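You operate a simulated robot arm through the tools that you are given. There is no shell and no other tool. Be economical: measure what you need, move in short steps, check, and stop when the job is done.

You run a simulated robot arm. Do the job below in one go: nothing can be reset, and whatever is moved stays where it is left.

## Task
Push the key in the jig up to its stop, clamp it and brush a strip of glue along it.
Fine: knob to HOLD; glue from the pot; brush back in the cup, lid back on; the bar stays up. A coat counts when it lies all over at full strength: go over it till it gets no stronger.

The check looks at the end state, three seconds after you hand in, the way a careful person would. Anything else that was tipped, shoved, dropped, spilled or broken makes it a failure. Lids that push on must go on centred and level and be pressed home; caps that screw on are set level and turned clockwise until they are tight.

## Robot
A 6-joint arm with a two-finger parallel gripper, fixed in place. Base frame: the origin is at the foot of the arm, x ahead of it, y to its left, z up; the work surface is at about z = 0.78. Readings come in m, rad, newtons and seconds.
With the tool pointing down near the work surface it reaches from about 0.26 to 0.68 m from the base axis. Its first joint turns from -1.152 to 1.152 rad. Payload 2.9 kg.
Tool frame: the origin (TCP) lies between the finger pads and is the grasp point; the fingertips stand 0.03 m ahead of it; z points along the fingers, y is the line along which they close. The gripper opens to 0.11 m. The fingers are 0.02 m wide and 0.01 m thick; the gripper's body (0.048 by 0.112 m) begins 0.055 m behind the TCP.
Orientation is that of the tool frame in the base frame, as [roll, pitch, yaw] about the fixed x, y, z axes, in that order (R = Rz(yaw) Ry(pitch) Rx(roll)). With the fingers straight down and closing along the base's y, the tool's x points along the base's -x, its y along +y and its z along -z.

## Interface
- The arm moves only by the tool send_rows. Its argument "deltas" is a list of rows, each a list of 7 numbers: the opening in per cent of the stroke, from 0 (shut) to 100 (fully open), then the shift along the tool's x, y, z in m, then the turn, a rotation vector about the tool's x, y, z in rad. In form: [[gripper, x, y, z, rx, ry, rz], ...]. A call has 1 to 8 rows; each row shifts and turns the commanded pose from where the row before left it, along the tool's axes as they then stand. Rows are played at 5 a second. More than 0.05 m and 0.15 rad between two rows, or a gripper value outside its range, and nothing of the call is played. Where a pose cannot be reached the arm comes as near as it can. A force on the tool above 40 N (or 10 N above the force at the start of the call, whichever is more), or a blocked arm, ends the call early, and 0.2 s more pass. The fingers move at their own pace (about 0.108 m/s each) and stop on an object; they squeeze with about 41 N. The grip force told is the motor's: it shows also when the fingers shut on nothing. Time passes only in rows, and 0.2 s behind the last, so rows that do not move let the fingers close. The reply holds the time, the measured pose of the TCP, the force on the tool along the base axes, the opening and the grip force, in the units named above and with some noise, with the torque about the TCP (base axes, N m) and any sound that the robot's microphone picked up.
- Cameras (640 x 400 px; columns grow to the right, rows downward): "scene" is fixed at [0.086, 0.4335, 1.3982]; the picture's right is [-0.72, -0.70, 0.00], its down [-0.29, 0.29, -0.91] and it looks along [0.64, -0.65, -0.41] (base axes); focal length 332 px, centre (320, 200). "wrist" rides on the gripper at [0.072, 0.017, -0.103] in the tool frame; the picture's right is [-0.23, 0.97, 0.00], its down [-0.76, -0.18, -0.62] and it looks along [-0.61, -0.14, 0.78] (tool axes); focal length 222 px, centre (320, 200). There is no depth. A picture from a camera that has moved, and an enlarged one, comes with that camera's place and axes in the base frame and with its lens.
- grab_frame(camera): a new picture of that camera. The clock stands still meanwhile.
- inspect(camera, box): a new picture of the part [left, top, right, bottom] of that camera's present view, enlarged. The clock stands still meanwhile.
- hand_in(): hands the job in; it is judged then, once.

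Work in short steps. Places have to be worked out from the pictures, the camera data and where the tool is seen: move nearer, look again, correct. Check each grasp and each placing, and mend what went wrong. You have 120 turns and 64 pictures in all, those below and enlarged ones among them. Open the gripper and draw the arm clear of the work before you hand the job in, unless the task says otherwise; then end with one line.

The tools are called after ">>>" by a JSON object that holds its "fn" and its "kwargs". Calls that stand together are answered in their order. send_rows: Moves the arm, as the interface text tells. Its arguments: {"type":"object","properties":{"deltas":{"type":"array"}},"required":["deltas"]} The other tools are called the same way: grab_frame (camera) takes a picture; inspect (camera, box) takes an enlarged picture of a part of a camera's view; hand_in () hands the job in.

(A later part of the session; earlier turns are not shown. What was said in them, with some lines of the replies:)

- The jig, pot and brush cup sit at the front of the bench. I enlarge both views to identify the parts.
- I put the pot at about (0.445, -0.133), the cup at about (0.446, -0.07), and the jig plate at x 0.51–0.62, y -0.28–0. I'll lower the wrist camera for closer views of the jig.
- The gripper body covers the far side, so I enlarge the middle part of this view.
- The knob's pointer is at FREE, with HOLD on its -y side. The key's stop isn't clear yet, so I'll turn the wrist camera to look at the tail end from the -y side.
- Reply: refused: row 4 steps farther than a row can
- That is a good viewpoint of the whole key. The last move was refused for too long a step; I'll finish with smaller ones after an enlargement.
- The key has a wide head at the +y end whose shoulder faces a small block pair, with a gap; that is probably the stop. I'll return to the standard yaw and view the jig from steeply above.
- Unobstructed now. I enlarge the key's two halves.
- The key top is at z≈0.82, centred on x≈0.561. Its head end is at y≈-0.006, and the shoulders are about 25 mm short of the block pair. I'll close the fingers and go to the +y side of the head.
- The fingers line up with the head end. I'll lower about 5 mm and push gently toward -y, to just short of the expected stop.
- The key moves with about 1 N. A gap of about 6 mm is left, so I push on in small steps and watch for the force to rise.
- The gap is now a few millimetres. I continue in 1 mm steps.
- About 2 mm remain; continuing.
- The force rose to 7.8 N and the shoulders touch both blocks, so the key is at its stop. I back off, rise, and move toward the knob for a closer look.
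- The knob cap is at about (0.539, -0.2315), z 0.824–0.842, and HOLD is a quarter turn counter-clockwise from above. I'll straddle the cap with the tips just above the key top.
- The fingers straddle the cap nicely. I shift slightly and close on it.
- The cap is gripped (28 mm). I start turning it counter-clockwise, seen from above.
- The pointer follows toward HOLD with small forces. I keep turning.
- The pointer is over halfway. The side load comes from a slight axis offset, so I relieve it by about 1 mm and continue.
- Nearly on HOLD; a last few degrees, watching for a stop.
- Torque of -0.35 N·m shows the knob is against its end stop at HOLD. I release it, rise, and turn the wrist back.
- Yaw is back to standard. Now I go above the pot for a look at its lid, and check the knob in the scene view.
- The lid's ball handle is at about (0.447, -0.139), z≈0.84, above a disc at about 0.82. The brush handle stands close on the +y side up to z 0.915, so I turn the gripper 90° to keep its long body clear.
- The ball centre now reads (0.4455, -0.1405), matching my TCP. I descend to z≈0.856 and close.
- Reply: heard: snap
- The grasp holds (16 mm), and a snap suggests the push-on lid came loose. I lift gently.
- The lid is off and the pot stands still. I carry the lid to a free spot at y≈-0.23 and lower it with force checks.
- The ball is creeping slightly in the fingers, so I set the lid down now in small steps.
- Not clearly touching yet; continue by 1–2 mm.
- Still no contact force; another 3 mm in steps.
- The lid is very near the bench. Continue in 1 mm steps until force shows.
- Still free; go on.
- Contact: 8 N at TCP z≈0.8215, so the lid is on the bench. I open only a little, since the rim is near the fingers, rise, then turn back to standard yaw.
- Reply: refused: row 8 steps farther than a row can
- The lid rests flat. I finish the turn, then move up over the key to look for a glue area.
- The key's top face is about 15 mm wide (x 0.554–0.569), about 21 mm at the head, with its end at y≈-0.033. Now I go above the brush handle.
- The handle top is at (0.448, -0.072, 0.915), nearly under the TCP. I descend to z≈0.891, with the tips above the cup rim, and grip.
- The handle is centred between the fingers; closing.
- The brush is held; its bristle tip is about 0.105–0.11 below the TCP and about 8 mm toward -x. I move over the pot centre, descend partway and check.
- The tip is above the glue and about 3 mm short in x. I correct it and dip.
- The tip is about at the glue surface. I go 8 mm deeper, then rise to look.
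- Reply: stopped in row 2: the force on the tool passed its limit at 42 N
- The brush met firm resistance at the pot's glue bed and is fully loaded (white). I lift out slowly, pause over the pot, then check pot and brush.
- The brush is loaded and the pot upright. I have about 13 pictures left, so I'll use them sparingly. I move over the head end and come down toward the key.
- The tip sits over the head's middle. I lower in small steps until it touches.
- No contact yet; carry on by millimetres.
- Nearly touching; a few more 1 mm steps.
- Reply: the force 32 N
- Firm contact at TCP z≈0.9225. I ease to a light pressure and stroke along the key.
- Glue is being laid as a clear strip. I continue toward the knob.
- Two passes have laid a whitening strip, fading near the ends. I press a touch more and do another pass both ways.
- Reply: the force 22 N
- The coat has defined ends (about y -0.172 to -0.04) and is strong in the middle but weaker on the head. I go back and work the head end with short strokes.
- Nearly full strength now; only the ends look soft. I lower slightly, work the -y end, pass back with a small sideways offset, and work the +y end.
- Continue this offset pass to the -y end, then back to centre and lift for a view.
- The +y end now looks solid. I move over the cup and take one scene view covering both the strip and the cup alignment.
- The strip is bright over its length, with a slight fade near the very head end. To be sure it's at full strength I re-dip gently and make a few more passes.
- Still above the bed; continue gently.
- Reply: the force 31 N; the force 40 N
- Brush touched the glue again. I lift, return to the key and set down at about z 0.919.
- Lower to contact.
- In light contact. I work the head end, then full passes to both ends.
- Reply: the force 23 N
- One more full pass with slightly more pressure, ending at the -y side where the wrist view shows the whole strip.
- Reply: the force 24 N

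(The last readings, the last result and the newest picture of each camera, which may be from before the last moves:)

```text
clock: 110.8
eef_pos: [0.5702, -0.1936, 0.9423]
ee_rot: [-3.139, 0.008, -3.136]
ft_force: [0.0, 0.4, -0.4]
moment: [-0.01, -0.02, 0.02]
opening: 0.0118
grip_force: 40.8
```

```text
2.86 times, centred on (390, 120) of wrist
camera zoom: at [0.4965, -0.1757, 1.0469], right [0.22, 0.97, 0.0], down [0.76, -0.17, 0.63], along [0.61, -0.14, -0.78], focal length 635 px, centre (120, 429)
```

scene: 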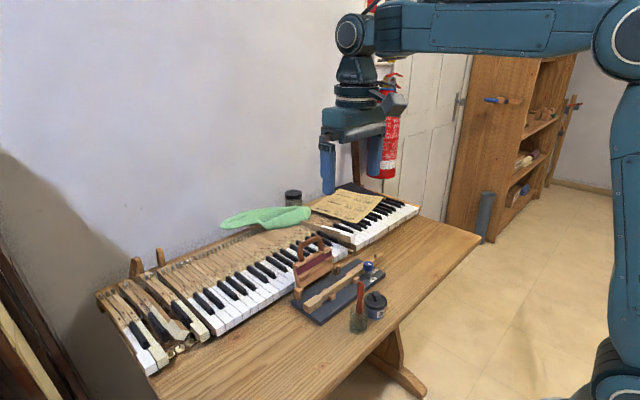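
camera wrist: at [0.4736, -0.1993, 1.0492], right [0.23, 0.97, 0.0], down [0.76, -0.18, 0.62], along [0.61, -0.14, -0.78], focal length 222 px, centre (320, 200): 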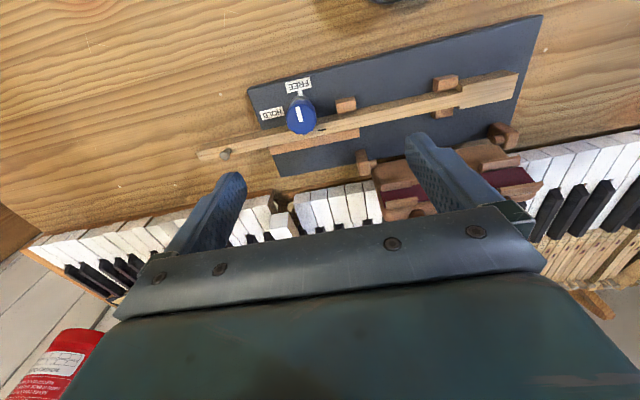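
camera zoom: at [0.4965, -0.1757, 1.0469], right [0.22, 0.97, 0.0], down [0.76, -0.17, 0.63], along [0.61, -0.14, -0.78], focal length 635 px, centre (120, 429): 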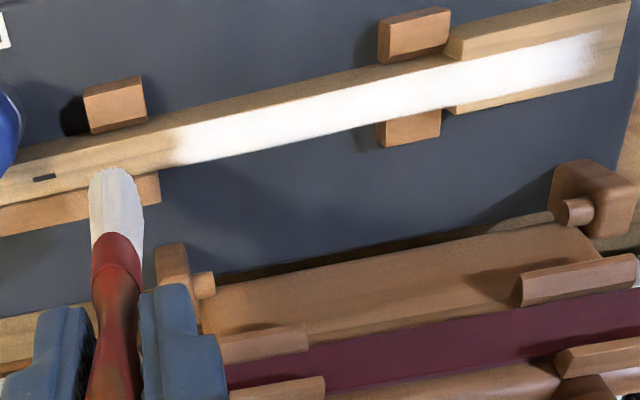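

The coat is uniformly bright with its ends unchanged, so it is at full strength. Now I carry the brush back over the cup.

>>> {"fn": "send_rows", "kwargs": {"deltas": [[3, 0, 0, -0.035, 0, 0, 0], [3, 0.0303, 0.03, 0, 0, 0, 0], [3, 0.0303, 0.03, 0, 0, 0, 0], [3, 0.0303, 0.03, 0, 0, 0, 0], [3, 0.0303, 0.03, 0, 0, 0, 0], [3, 0, 0, 0.03, 0, 0, 0], [3, 0, 0, 0, 0, 0, 0]]}}

>>> {"fn": "inspect", "kwargs": {"camera": "wrist", "box": [220, 60, 420, 200]}}

```text
clock: 112.3
eef_pos: [0.4486, -0.0733, 0.9464]
ee_rot: [-3.14, 0.008, -3.136]
ft_force: [-0.6, 1.0, -1.0]
moment: [0.0, 0.0, -0.01]
opening: 0.0115
grip_force: 40.8
```

```text
2.86 times, centred on (320, 130) of wrist
camera zoom: at [0.3745, -0.0553, 1.05], right [0.22, 0.97, 0.0], down [0.76, -0.17, 0.63], along [0.61, -0.14, -0.78], focal length 635 px, centre (320, 400)
```

zoom: 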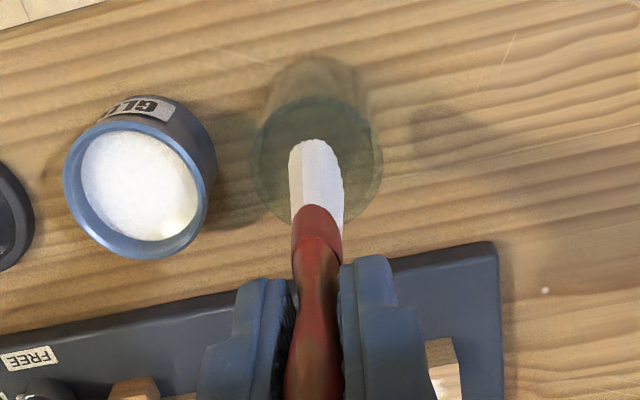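

The tip is inside the cup's mouth. I lower it in.

>>> {"fn": "send_rows", "kwargs": {"deltas": [[3, -0.001, 0, 0.02, 0, 0, 0], [3, 0, 0, 0.02, 0, 0, 0], [3, 0, 0, 0.012, 0, 0, 0], [3, 0, 0, 0.004, 0, 0, 0], [3, 0, 0, 0, 0, 0, 0]]}}

>>> {"fn": "send_rows", "kwargs": {"deltas": [[3, 0, 0, 0.002, 0, 0, 0], [3, 0, 0, 0.001, 0, 0, 0], [3, 0, 0, 0, 0, 0, 0]]}}

```text
clock: 113.5
eef_pos: [0.4497, -0.0723, 0.8899]
ee_rot: [-3.14, 0.009, -3.136]
ft_force: [-0.1, -0.2, -0.6]
moment: [0.02, 0.01, -0.03]
opening: 0.0118
grip_force: 41.6
```

```text
clock: 114.3
eef_pos: [0.4505, -0.0719, 0.8882]
ee_rot: [-3.14, 0.01, -3.138]
ft_force: [-0.6, 0.1, 0.2]
moment: [-0.03, 0.02, 0.03]
opening: 0.0116
grip_force: 41.0
```

No contact; a couple more millimetres, staying above the rim.

>>> {"fn": "send_rows", "kwargs": {"deltas": [[3, 0, 0, 0.001, 0, 0, 0], [3, 0, 0, 0.001, 0, 0, 0], [3, 0, 0, 0, 0, 0, 0]]}}

>>> {"fn": "send_rows", "kwargs": {"deltas": [[3, 0, 0, 0.001, 0, 0, 0], [3, 0, 0, 0, 0, 0, 0]]}}

```text
clock: 115.2
eef_pos: [0.4508, -0.0722, 0.8866]
ee_rot: [-3.14, 0.009, -3.136]
ft_force: [-0.5, -0.1, 0.4]
moment: [0.0, -0.01, -0.02]
opening: 0.0117
grip_force: 41.2
```

```text
clock: 115.8
eef_pos: [0.4503, -0.0732, 0.8849]
ee_rot: [-3.14, 0.01, -3.137]
ft_force: [0.8, -0.5, 0.0]
moment: [0.0, 0.0, -0.01]
opening: 0.0119
grip_force: 41.4
```

Another 1.5 mm, then release and rise.

>>> {"fn": "send_rows", "kwargs": {"deltas": [[3, 0, 0, 0.0015, 0, 0, 0], [3, 0, 0, 0, 0, 0, 0]]}}

>>> {"fn": "send_rows", "kwargs": {"deltas": [[14, 0, 0, 0, 0, 0, 0], [16, 0, 0, 0, 0, 0, 0], [30, 0, 0, 0, 0, 0, 0], [35, 0, 0, -0.02, 0, 0, 0], [35, 0, 0, -0.04, 0, 0, 0], [35, 0, 0, -0.04, 0, 0, 0], [35, 0, 0, 0, 0, 0, 0]]}}

>>> {"fn": "inspect", "kwargs": {"camera": "scene", "box": [320, 230, 430, 330]}}

```text
clock: 116.3
eef_pos: [0.4492, -0.073, 0.884]
ee_rot: [-3.139, 0.008, -3.136]
ft_force: [-0.1, 0.8, 3.8]
moment: [0.01, 0.0, 0.0]
opening: 0.0116
grip_force: 41.0
```

```text
clock: 118.0
eef_pos: [0.4482, -0.0746, 0.9839]
ee_rot: [-3.138, 0.009, -3.137]
ft_force: [0.1, 0.0, -0.6]
moment: [-0.01, 0.0, -0.01]
opening: 0.0385
grip_force: 0.0
```

```text
4.00 times, centred on (375, 280) of scene
camera zoom: at [0.086, 0.4335, 1.3982], right [-0.72, -0.7, 0.0], down [-0.29, 0.29, -0.91], along [0.64, -0.65, -0.41], focal length 1326 px, centre (100, -120)
```

zoom: 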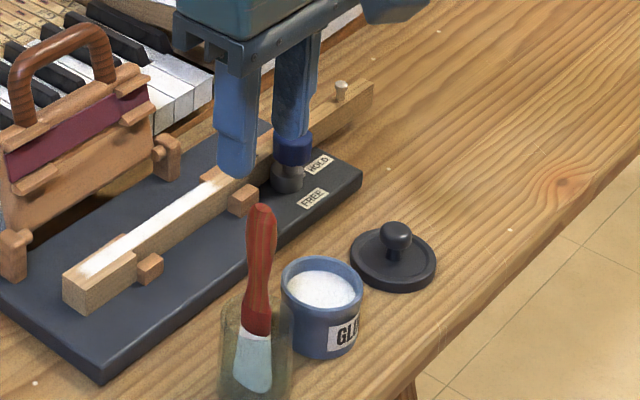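

The brush stands in the cup and the strip looks good. Now I move back over the lid and turn the gripper as before. Two pictures remain, so I rely on the recorded lid pose.

>>> {"fn": "send_rows", "kwargs": {"deltas": [[35, 0.0005, -0.039, 0, 0, -0.009, 0], [35, 0.0005, -0.039, 0, 0, 0, 0], [35, 0, -0.039, 0, 0, 0, 0], [35, 0, -0.038, 0, 0, 0, 0], [35, 0, 0, 0, 0, 0, -0.1427], [35, 0, 0, 0, 0, 0, -0.1427], [35, 0, 0, 0, 0, 0, -0.1427], [35, 0, 0, 0, 0, 0, -0.1427]]}}

>>> {"fn": "send_rows", "kwargs": {"deltas": [[35, 0, 0, 0, 0, 0, -0.1427], [35, 0, 0, 0, 0, 0, -0.1427], [35, 0, 0, 0, 0, 0, -0.1427], [35, 0, 0, 0, 0, 0, -0.1427], [35, 0, 0, 0, 0, 0, -0.1427], [35, 0, 0, 0, 0, 0, -0.1427], [35, 0, 0, 0, 0, 0, -0.1427], [35, 0, 0, 0, 0, 0, 0]]}}

```text
clock: 119.8
eef_pos: [0.4478, -0.2286, 0.985]
ee_rot: [-3.13, 0.014, -2.563]
ft_force: [1.4, 0.3, -0.5]
moment: [-0.03, 0.0, 0.0]
opening: 0.0386
grip_force: 0.1
```

```text
clock: 121.5
eef_pos: [0.4486, -0.228, 0.9843]
ee_rot: [-3.124, -0.003, -1.564]
ft_force: [-0.4, 0.2, 0.0]
moment: [0.01, 0.04, 0.02]
opening: 0.0384
grip_force: 0.2
```

A small tilt (0.018 rad) crept in; I correct it, align over the lid's ball, and descend partway.

>>> {"fn": "send_rows", "kwargs": {"deltas": [[26, 0.0013, 0.0016, 0.04, -0.0176, -0.003, 0], [26, 0, 0, 0.04, 0, 0, 0], [26, 0, 0, 0.03, 0, 0, 0], [26, 0, 0, 0, 0, 0, 0]]}}

```text
clock: 122.5
eef_pos: [0.4486, -0.2286, 0.8722]
ee_rot: [-3.14, 0.002, -1.565]
ft_force: [-0.3, -0.4, -0.2]
moment: [-0.01, -0.01, -0.02]
opening: 0.0286
grip_force: 0.1
```

Level now. I shift about 1 mm and descend the rest, then grip.

>>> {"fn": "send_rows", "kwargs": {"deltas": [[26, 0.0005, 0.0012, 0.025, 0, 0, 0], [26, 0, 0, 0.015, 0, 0, 0], [26, 0, 0, 0.006, 0, 0, 0], [26, 0, 0, 0.004, 0, 0, 0], [26, 0, 0, 0, 0, 0, 0]]}}

>>> {"fn": "send_rows", "kwargs": {"deltas": [[5, 0, 0, 0, 0, 0, 0], [5, 0, 0, 0, 0, 0, 0], [5, 0, 0, 0, 0, 0, 0]]}}

```text
clock: 123.8
eef_pos: [0.4469, -0.2304, 0.8241]
ee_rot: [-3.141, 0.001, -1.566]
ft_force: [-0.6, 0.8, -0.1]
moment: [0.01, 0.0, 0.01]
opening: 0.0284
grip_force: 0.2
```

```text
clock: 124.5
eef_pos: [0.4468, -0.2296, 0.825]
ee_rot: [3.141, 0.002, -1.566]
ft_force: [-0.6, 0.4, 0.4]
moment: [-0.02, 0.01, -0.01]
opening: 0.0184
grip_force: 41.0
```

Gripped (18 mm). I lift and carry it over the pot.

>>> {"fn": "send_rows", "kwargs": {"deltas": [[5, 0, 0, -0.01, 0, 0, 0], [5, 0, 0, -0.03, 0, 0, 0], [5, 0, 0, -0.03, 0, 0, 0], [5, -0.03, 0, 0, 0, 0, 0], [5, -0.03, 0, 0, 0, 0, 0], [5, -0.029, 0, 0, 0, 0, 0], [5, 0, 0, 0.015, 0, 0, 0], [5, 0, 0, 0, 0, 0, 0]]}}

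>>> {"fn": "inspect", "kwargs": {"camera": "wrist", "box": [200, 50, 440, 210]}}

```text
clock: 126.3
eef_pos: [0.4469, -0.1403, 0.8789]
ee_rot: [3.141, 0.001, -1.566]
ft_force: [-0.3, 0.3, -0.3]
moment: [0.01, 0.04, -0.02]
opening: 0.018
grip_force: 41.1
```

```text
2.50 times, centred on (320, 130) of wrist
camera zoom: at [0.4301, -0.2126, 0.983], right [-0.97, 0.22, 0.0], down [0.17, 0.76, 0.62], along [0.14, 0.61, -0.78], focal length 555 px, centre (320, 375)
```

zoom: 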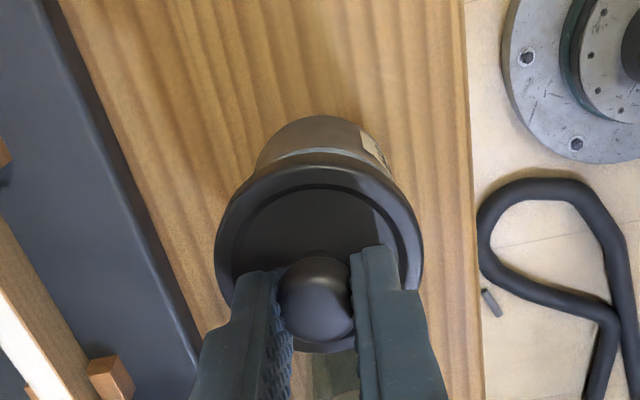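

The lid is level and lines up with the pot. I lower it in small steps.

>>> {"fn": "send_rows", "kwargs": {"deltas": [[5, 0, 0, 0.006, 0, 0, 0], [5, 0, 0, 0.005, 0, 0, 0], [5, 0, 0, 0, 0, 0, 0]]}}

>>> {"fn": "send_rows", "kwargs": {"deltas": [[5, 0, 0, 0.002, 0, 0, 0], [5, 0, 0, 0.001, 0, 0, 0], [5, 0, 0, 0, 0, 0, 0]]}}

>>> {"fn": "send_rows", "kwargs": {"deltas": [[5, 0, 0, 0.001, 0, 0, 0], [5, 0, 0, 0.001, 0, 0, 0], [5, 0, 0, 0, 0, 0, 0]]}}

```text
clock: 127.2
eef_pos: [0.4463, -0.1408, 0.869]
ee_rot: [3.141, 0.002, -1.567]
ft_force: [0.1, -0.6, -0.2]
moment: [0.0, 0.01, 0.0]
opening: 0.0181
grip_force: 41.3
```

```text
clock: 128.0
eef_pos: [0.446, -0.1403, 0.8657]
ee_rot: [-3.141, 0.003, -1.566]
ft_force: [-0.4, 0.0, -0.9]
moment: [0.01, -0.01, 0.03]
opening: 0.018
grip_force: 41.4
```

```text
clock: 128.8
eef_pos: [0.4461, -0.1407, 0.8633]
ee_rot: [3.141, 0.002, -1.566]
ft_force: [-0.8, 0.5, 0.1]
moment: [0.0, 0.0, 0.03]
opening: 0.018
grip_force: 41.0
```

Not yet touching; continue.

>>> {"fn": "send_rows", "kwargs": {"deltas": [[5, 0, 0, 0.001, 0, 0, 0], [5, 0, 0, 0.001, 0, 0, 0], [5, 0, 0, 0, 0, 0, 0]]}}

>>> {"fn": "send_rows", "kwargs": {"deltas": [[5, 0, 0, 0.001, 0, 0, 0], [5, 0, 0, 0.001, 0, 0, 0], [5, 0, 0, 0, 0, 0, 0]]}}

>>> {"fn": "send_rows", "kwargs": {"deltas": [[5, 0, 0, 0.001, 0, 0, 0], [5, 0, 0, 0.001, 0, 0, 0], [5, 0, 0, 0, 0, 0, 0]]}}

```text
clock: 129.6
eef_pos: [0.4462, -0.1406, 0.8611]
ee_rot: [3.141, 0.004, -1.565]
ft_force: [0.0, 0.2, 0.0]
moment: [0.01, -0.03, -0.01]
opening: 0.0178
grip_force: 40.1
```

```text
clock: 130.3
eef_pos: [0.446, -0.1409, 0.86]
ee_rot: [3.14, 0.002, -1.567]
ft_force: [-0.1, 0.0, 0.0]
moment: [-0.01, -0.01, 0.01]
opening: 0.0178
grip_force: 41.2
```

```text
clock: 131.2
eef_pos: [0.4457, -0.1402, 0.8586]
ee_rot: [-3.137, -0.002, -1.565]
ft_force: [-11.0, 7.0, 37.1]
moment: [0.24, 0.19, 0.02]
opening: 0.0182
grip_force: 41.2
heard: snap
```

A snap at 37 N: the lid has clicked on. I release, rise, close the fingers and press once more straight down on the ball to be sure it is home.

>>> {"fn": "send_rows", "kwargs": {"deltas": [[5, 0, 0, -0.002, 0, 0, 0], [24, 0, 0, 0, 0, 0, 0], [24, 0, 0, 0, 0, 0, 0], [26, 0, 0, -0.02, 0, 0, 0], [26, 0, 0, -0.025, 0, 0, 0], [0, 0, 0, 0, 0, 0, 0], [0, 0, 0, 0, 0, 0, 0]]}}

>>> {"fn": "send_rows", "kwargs": {"deltas": [[0, 0, 0, 0.01, 0, 0, 0], [0, 0, 0, 0.005, 0, 0, 0], [0, 0, 0, 0, 0, 0, 0]]}}

```text
clock: 132.8
eef_pos: [0.4464, -0.1409, 0.9055]
ee_rot: [3.141, 0.001, -1.567]
ft_force: [0.1, -0.3, 0.2]
moment: [0.04, 0.02, 0.03]
opening: 0.0
grip_force: 37.8
```

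```text
clock: 133.6
eef_pos: [0.4456, -0.1422, 0.8892]
ee_rot: [3.142, 0.002, -1.566]
ft_force: [0.0, -0.5, -0.6]
moment: [0.01, -0.01, -0.03]
opening: 0.0
grip_force: 37.7
```

Lower slowly onto the ball.

>>> {"fn": "send_rows", "kwargs": {"deltas": [[0, 0, 0, 0.002, 0, 0, 0], [0, 0, 0, 0.002, 0, 0, 0], [0, 0, 0, 0, 0, 0, 0]]}}

>>> {"fn": "send_rows", "kwargs": {"deltas": [[0, 0, 0, 0.0015, 0, 0, 0], [0, 0, 0, 0.0015, 0, 0, 0], [0, 0, 0, 0, 0, 0, 0]]}}

>>> {"fn": "send_rows", "kwargs": {"deltas": [[0, 0, 0, 0.0015, 0, 0, 0], [0, 0, 0, 0, 0, 0, 0]]}}

```text
clock: 134.3
eef_pos: [0.4469, -0.1411, 0.8852]
ee_rot: [-3.141, 0.003, -1.564]
ft_force: [-0.4, -0.4, -0.3]
moment: [-0.02, 0.01, 0.04]
opening: 0.0001
grip_force: 37.8
```

```text
clock: 135.2
eef_pos: [0.4464, -0.14, 0.8833]
ee_rot: [3.141, 0.002, -1.566]
ft_force: [0.7, 1.0, -0.4]
moment: [-0.02, 0.0, 0.01]
opening: 0.0
grip_force: 37.8
```

```text
clock: 135.8
eef_pos: [0.4461, -0.141, 0.8803]
ee_rot: [3.142, 0.001, -1.564]
ft_force: [0.1, 0.4, 0.8]
moment: [-0.04, 0.02, -0.02]
opening: 0.0
grip_force: 37.4
```

>>> {"fn": "send_rows", "kwargs": {"deltas": [[0, 0, 0, 0.001, 0, 0, 0], [0, 0, 0, 0.001, 0, 0, 0], [0, 0, 0, 0, 0, 0, 0]]}}

>>> {"fn": "send_rows", "kwargs": {"deltas": [[0, 0, 0, 0.001, 0, 0, 0], [0, 0, 0, 0.001, 0, 0, 0], [0, 0, 0, 0, 0, 0, 0]]}}

>>> {"fn": "send_rows", "kwargs": {"deltas": [[0, 0, 0, 0.001, 0, 0, 0], [0, 0, 0, 0.001, 0, 0, 0], [0, 0, 0, 0, 0, 0, 0]]}}

```text
clock: 136.6
eef_pos: [0.4452, -0.1412, 0.8796]
ee_rot: [3.141, 0.002, -1.566]
ft_force: [0.5, -0.3, 0.4]
moment: [0.01, -0.03, 0.04]
opening: 0.0001
grip_force: 37.7
```

```text
clock: 137.3
eef_pos: [0.4467, -0.1415, 0.8769]
ee_rot: [3.141, 0.002, -1.566]
ft_force: [-0.1, 0.0, -0.2]
moment: [-0.02, -0.05, 0.0]
opening: 0.0001
grip_force: 37.8
```

```text
clock: 138.2
eef_pos: [0.4458, -0.1407, 0.8766]
ee_rot: [-3.139, 0.0, -1.566]
ft_force: [-5.0, 1.5, 26.1]
moment: [0.03, 0.17, -0.01]
opening: 0.0
grip_force: 37.3
```

The ball top is met at z≈0.847 with 26 N and no further travel. One more millimetre of press to confirm, then I withdraw.

>>> {"fn": "send_rows", "kwargs": {"deltas": [[0, 0, 0, 0.0007, 0, 0, 0], [0, 0, 0, 0, 0, 0, 0]]}}

>>> {"fn": "send_rows", "kwargs": {"deltas": [[0, 0, 0, -0.01, 0, 0, 0], [0, 0, 0, -0.04, 0, 0, 0], [50, 0, 0, -0.05, 0, 0, 0], [100, 0, 0, -0.05, 0, 0, 0], [100, 0.04, 0, -0.03, 0, 0, 0], [100, 0.04, 0, 0, 0, 0, 0], [100, 0.04, 0, 0, 0, 0, 0], [100, 0, 0, 0, 0, 0, 0]]}}

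>>> {"fn": "inspect", "kwargs": {"camera": "scene", "box": [285, 225, 425, 335]}}

```text
clock: 138.7
eef_pos: [0.4472, -0.141, 0.8756]
ee_rot: [-3.138, -0.002, -1.566]
ft_force: [-5.6, 2.0, 10.9]
moment: [0.02, 0.14, 0.02]
opening: 0.0001
grip_force: 37.9
stopped in row 2: the force on the tool passed its limit at 40 N (the readings are from after the stop); the commanded pose is now the measured one
```

```text
clock: 140.5
eef_pos: [0.4462, -0.2611, 1.0553]
ee_rot: [-3.137, 0.002, -1.566]
ft_force: [-0.7, 0.5, -0.5]
moment: [0.0, 0.0, -0.01]
opening: 0.1099
grip_force: 0.1
```

```text
3.64 times, centred on (355, 280) of scene
camera zoom: at [0.086, 0.4335, 1.3982], right [-0.72, -0.7, 0.0], down [-0.29, 0.29, -0.91], along [0.64, -0.65, -0.41], focal length 1206 px, centre (193, -91)
```

zoom: 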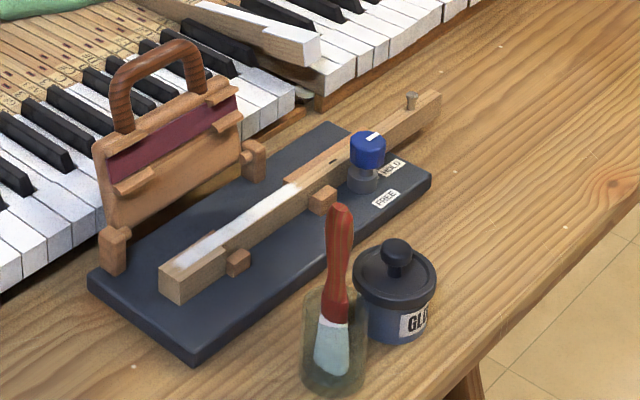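

The end state looks right: the key is at its stop, the knob is on HOLD, the strip is coated, the bar is up, the brush is in the cup and the lid is level on the pot. The arm is clear and the gripper open, so I hand in.

>>> {"fn": "hand_in", "kwargs": {}}

```text
The job is handed in.
```

I've handed the job in: the key is at its stop and clamped on HOLD, the glue strip is brushed to full strength, the brush is back in its cup, the lid is pressed on, and the bar is still up.
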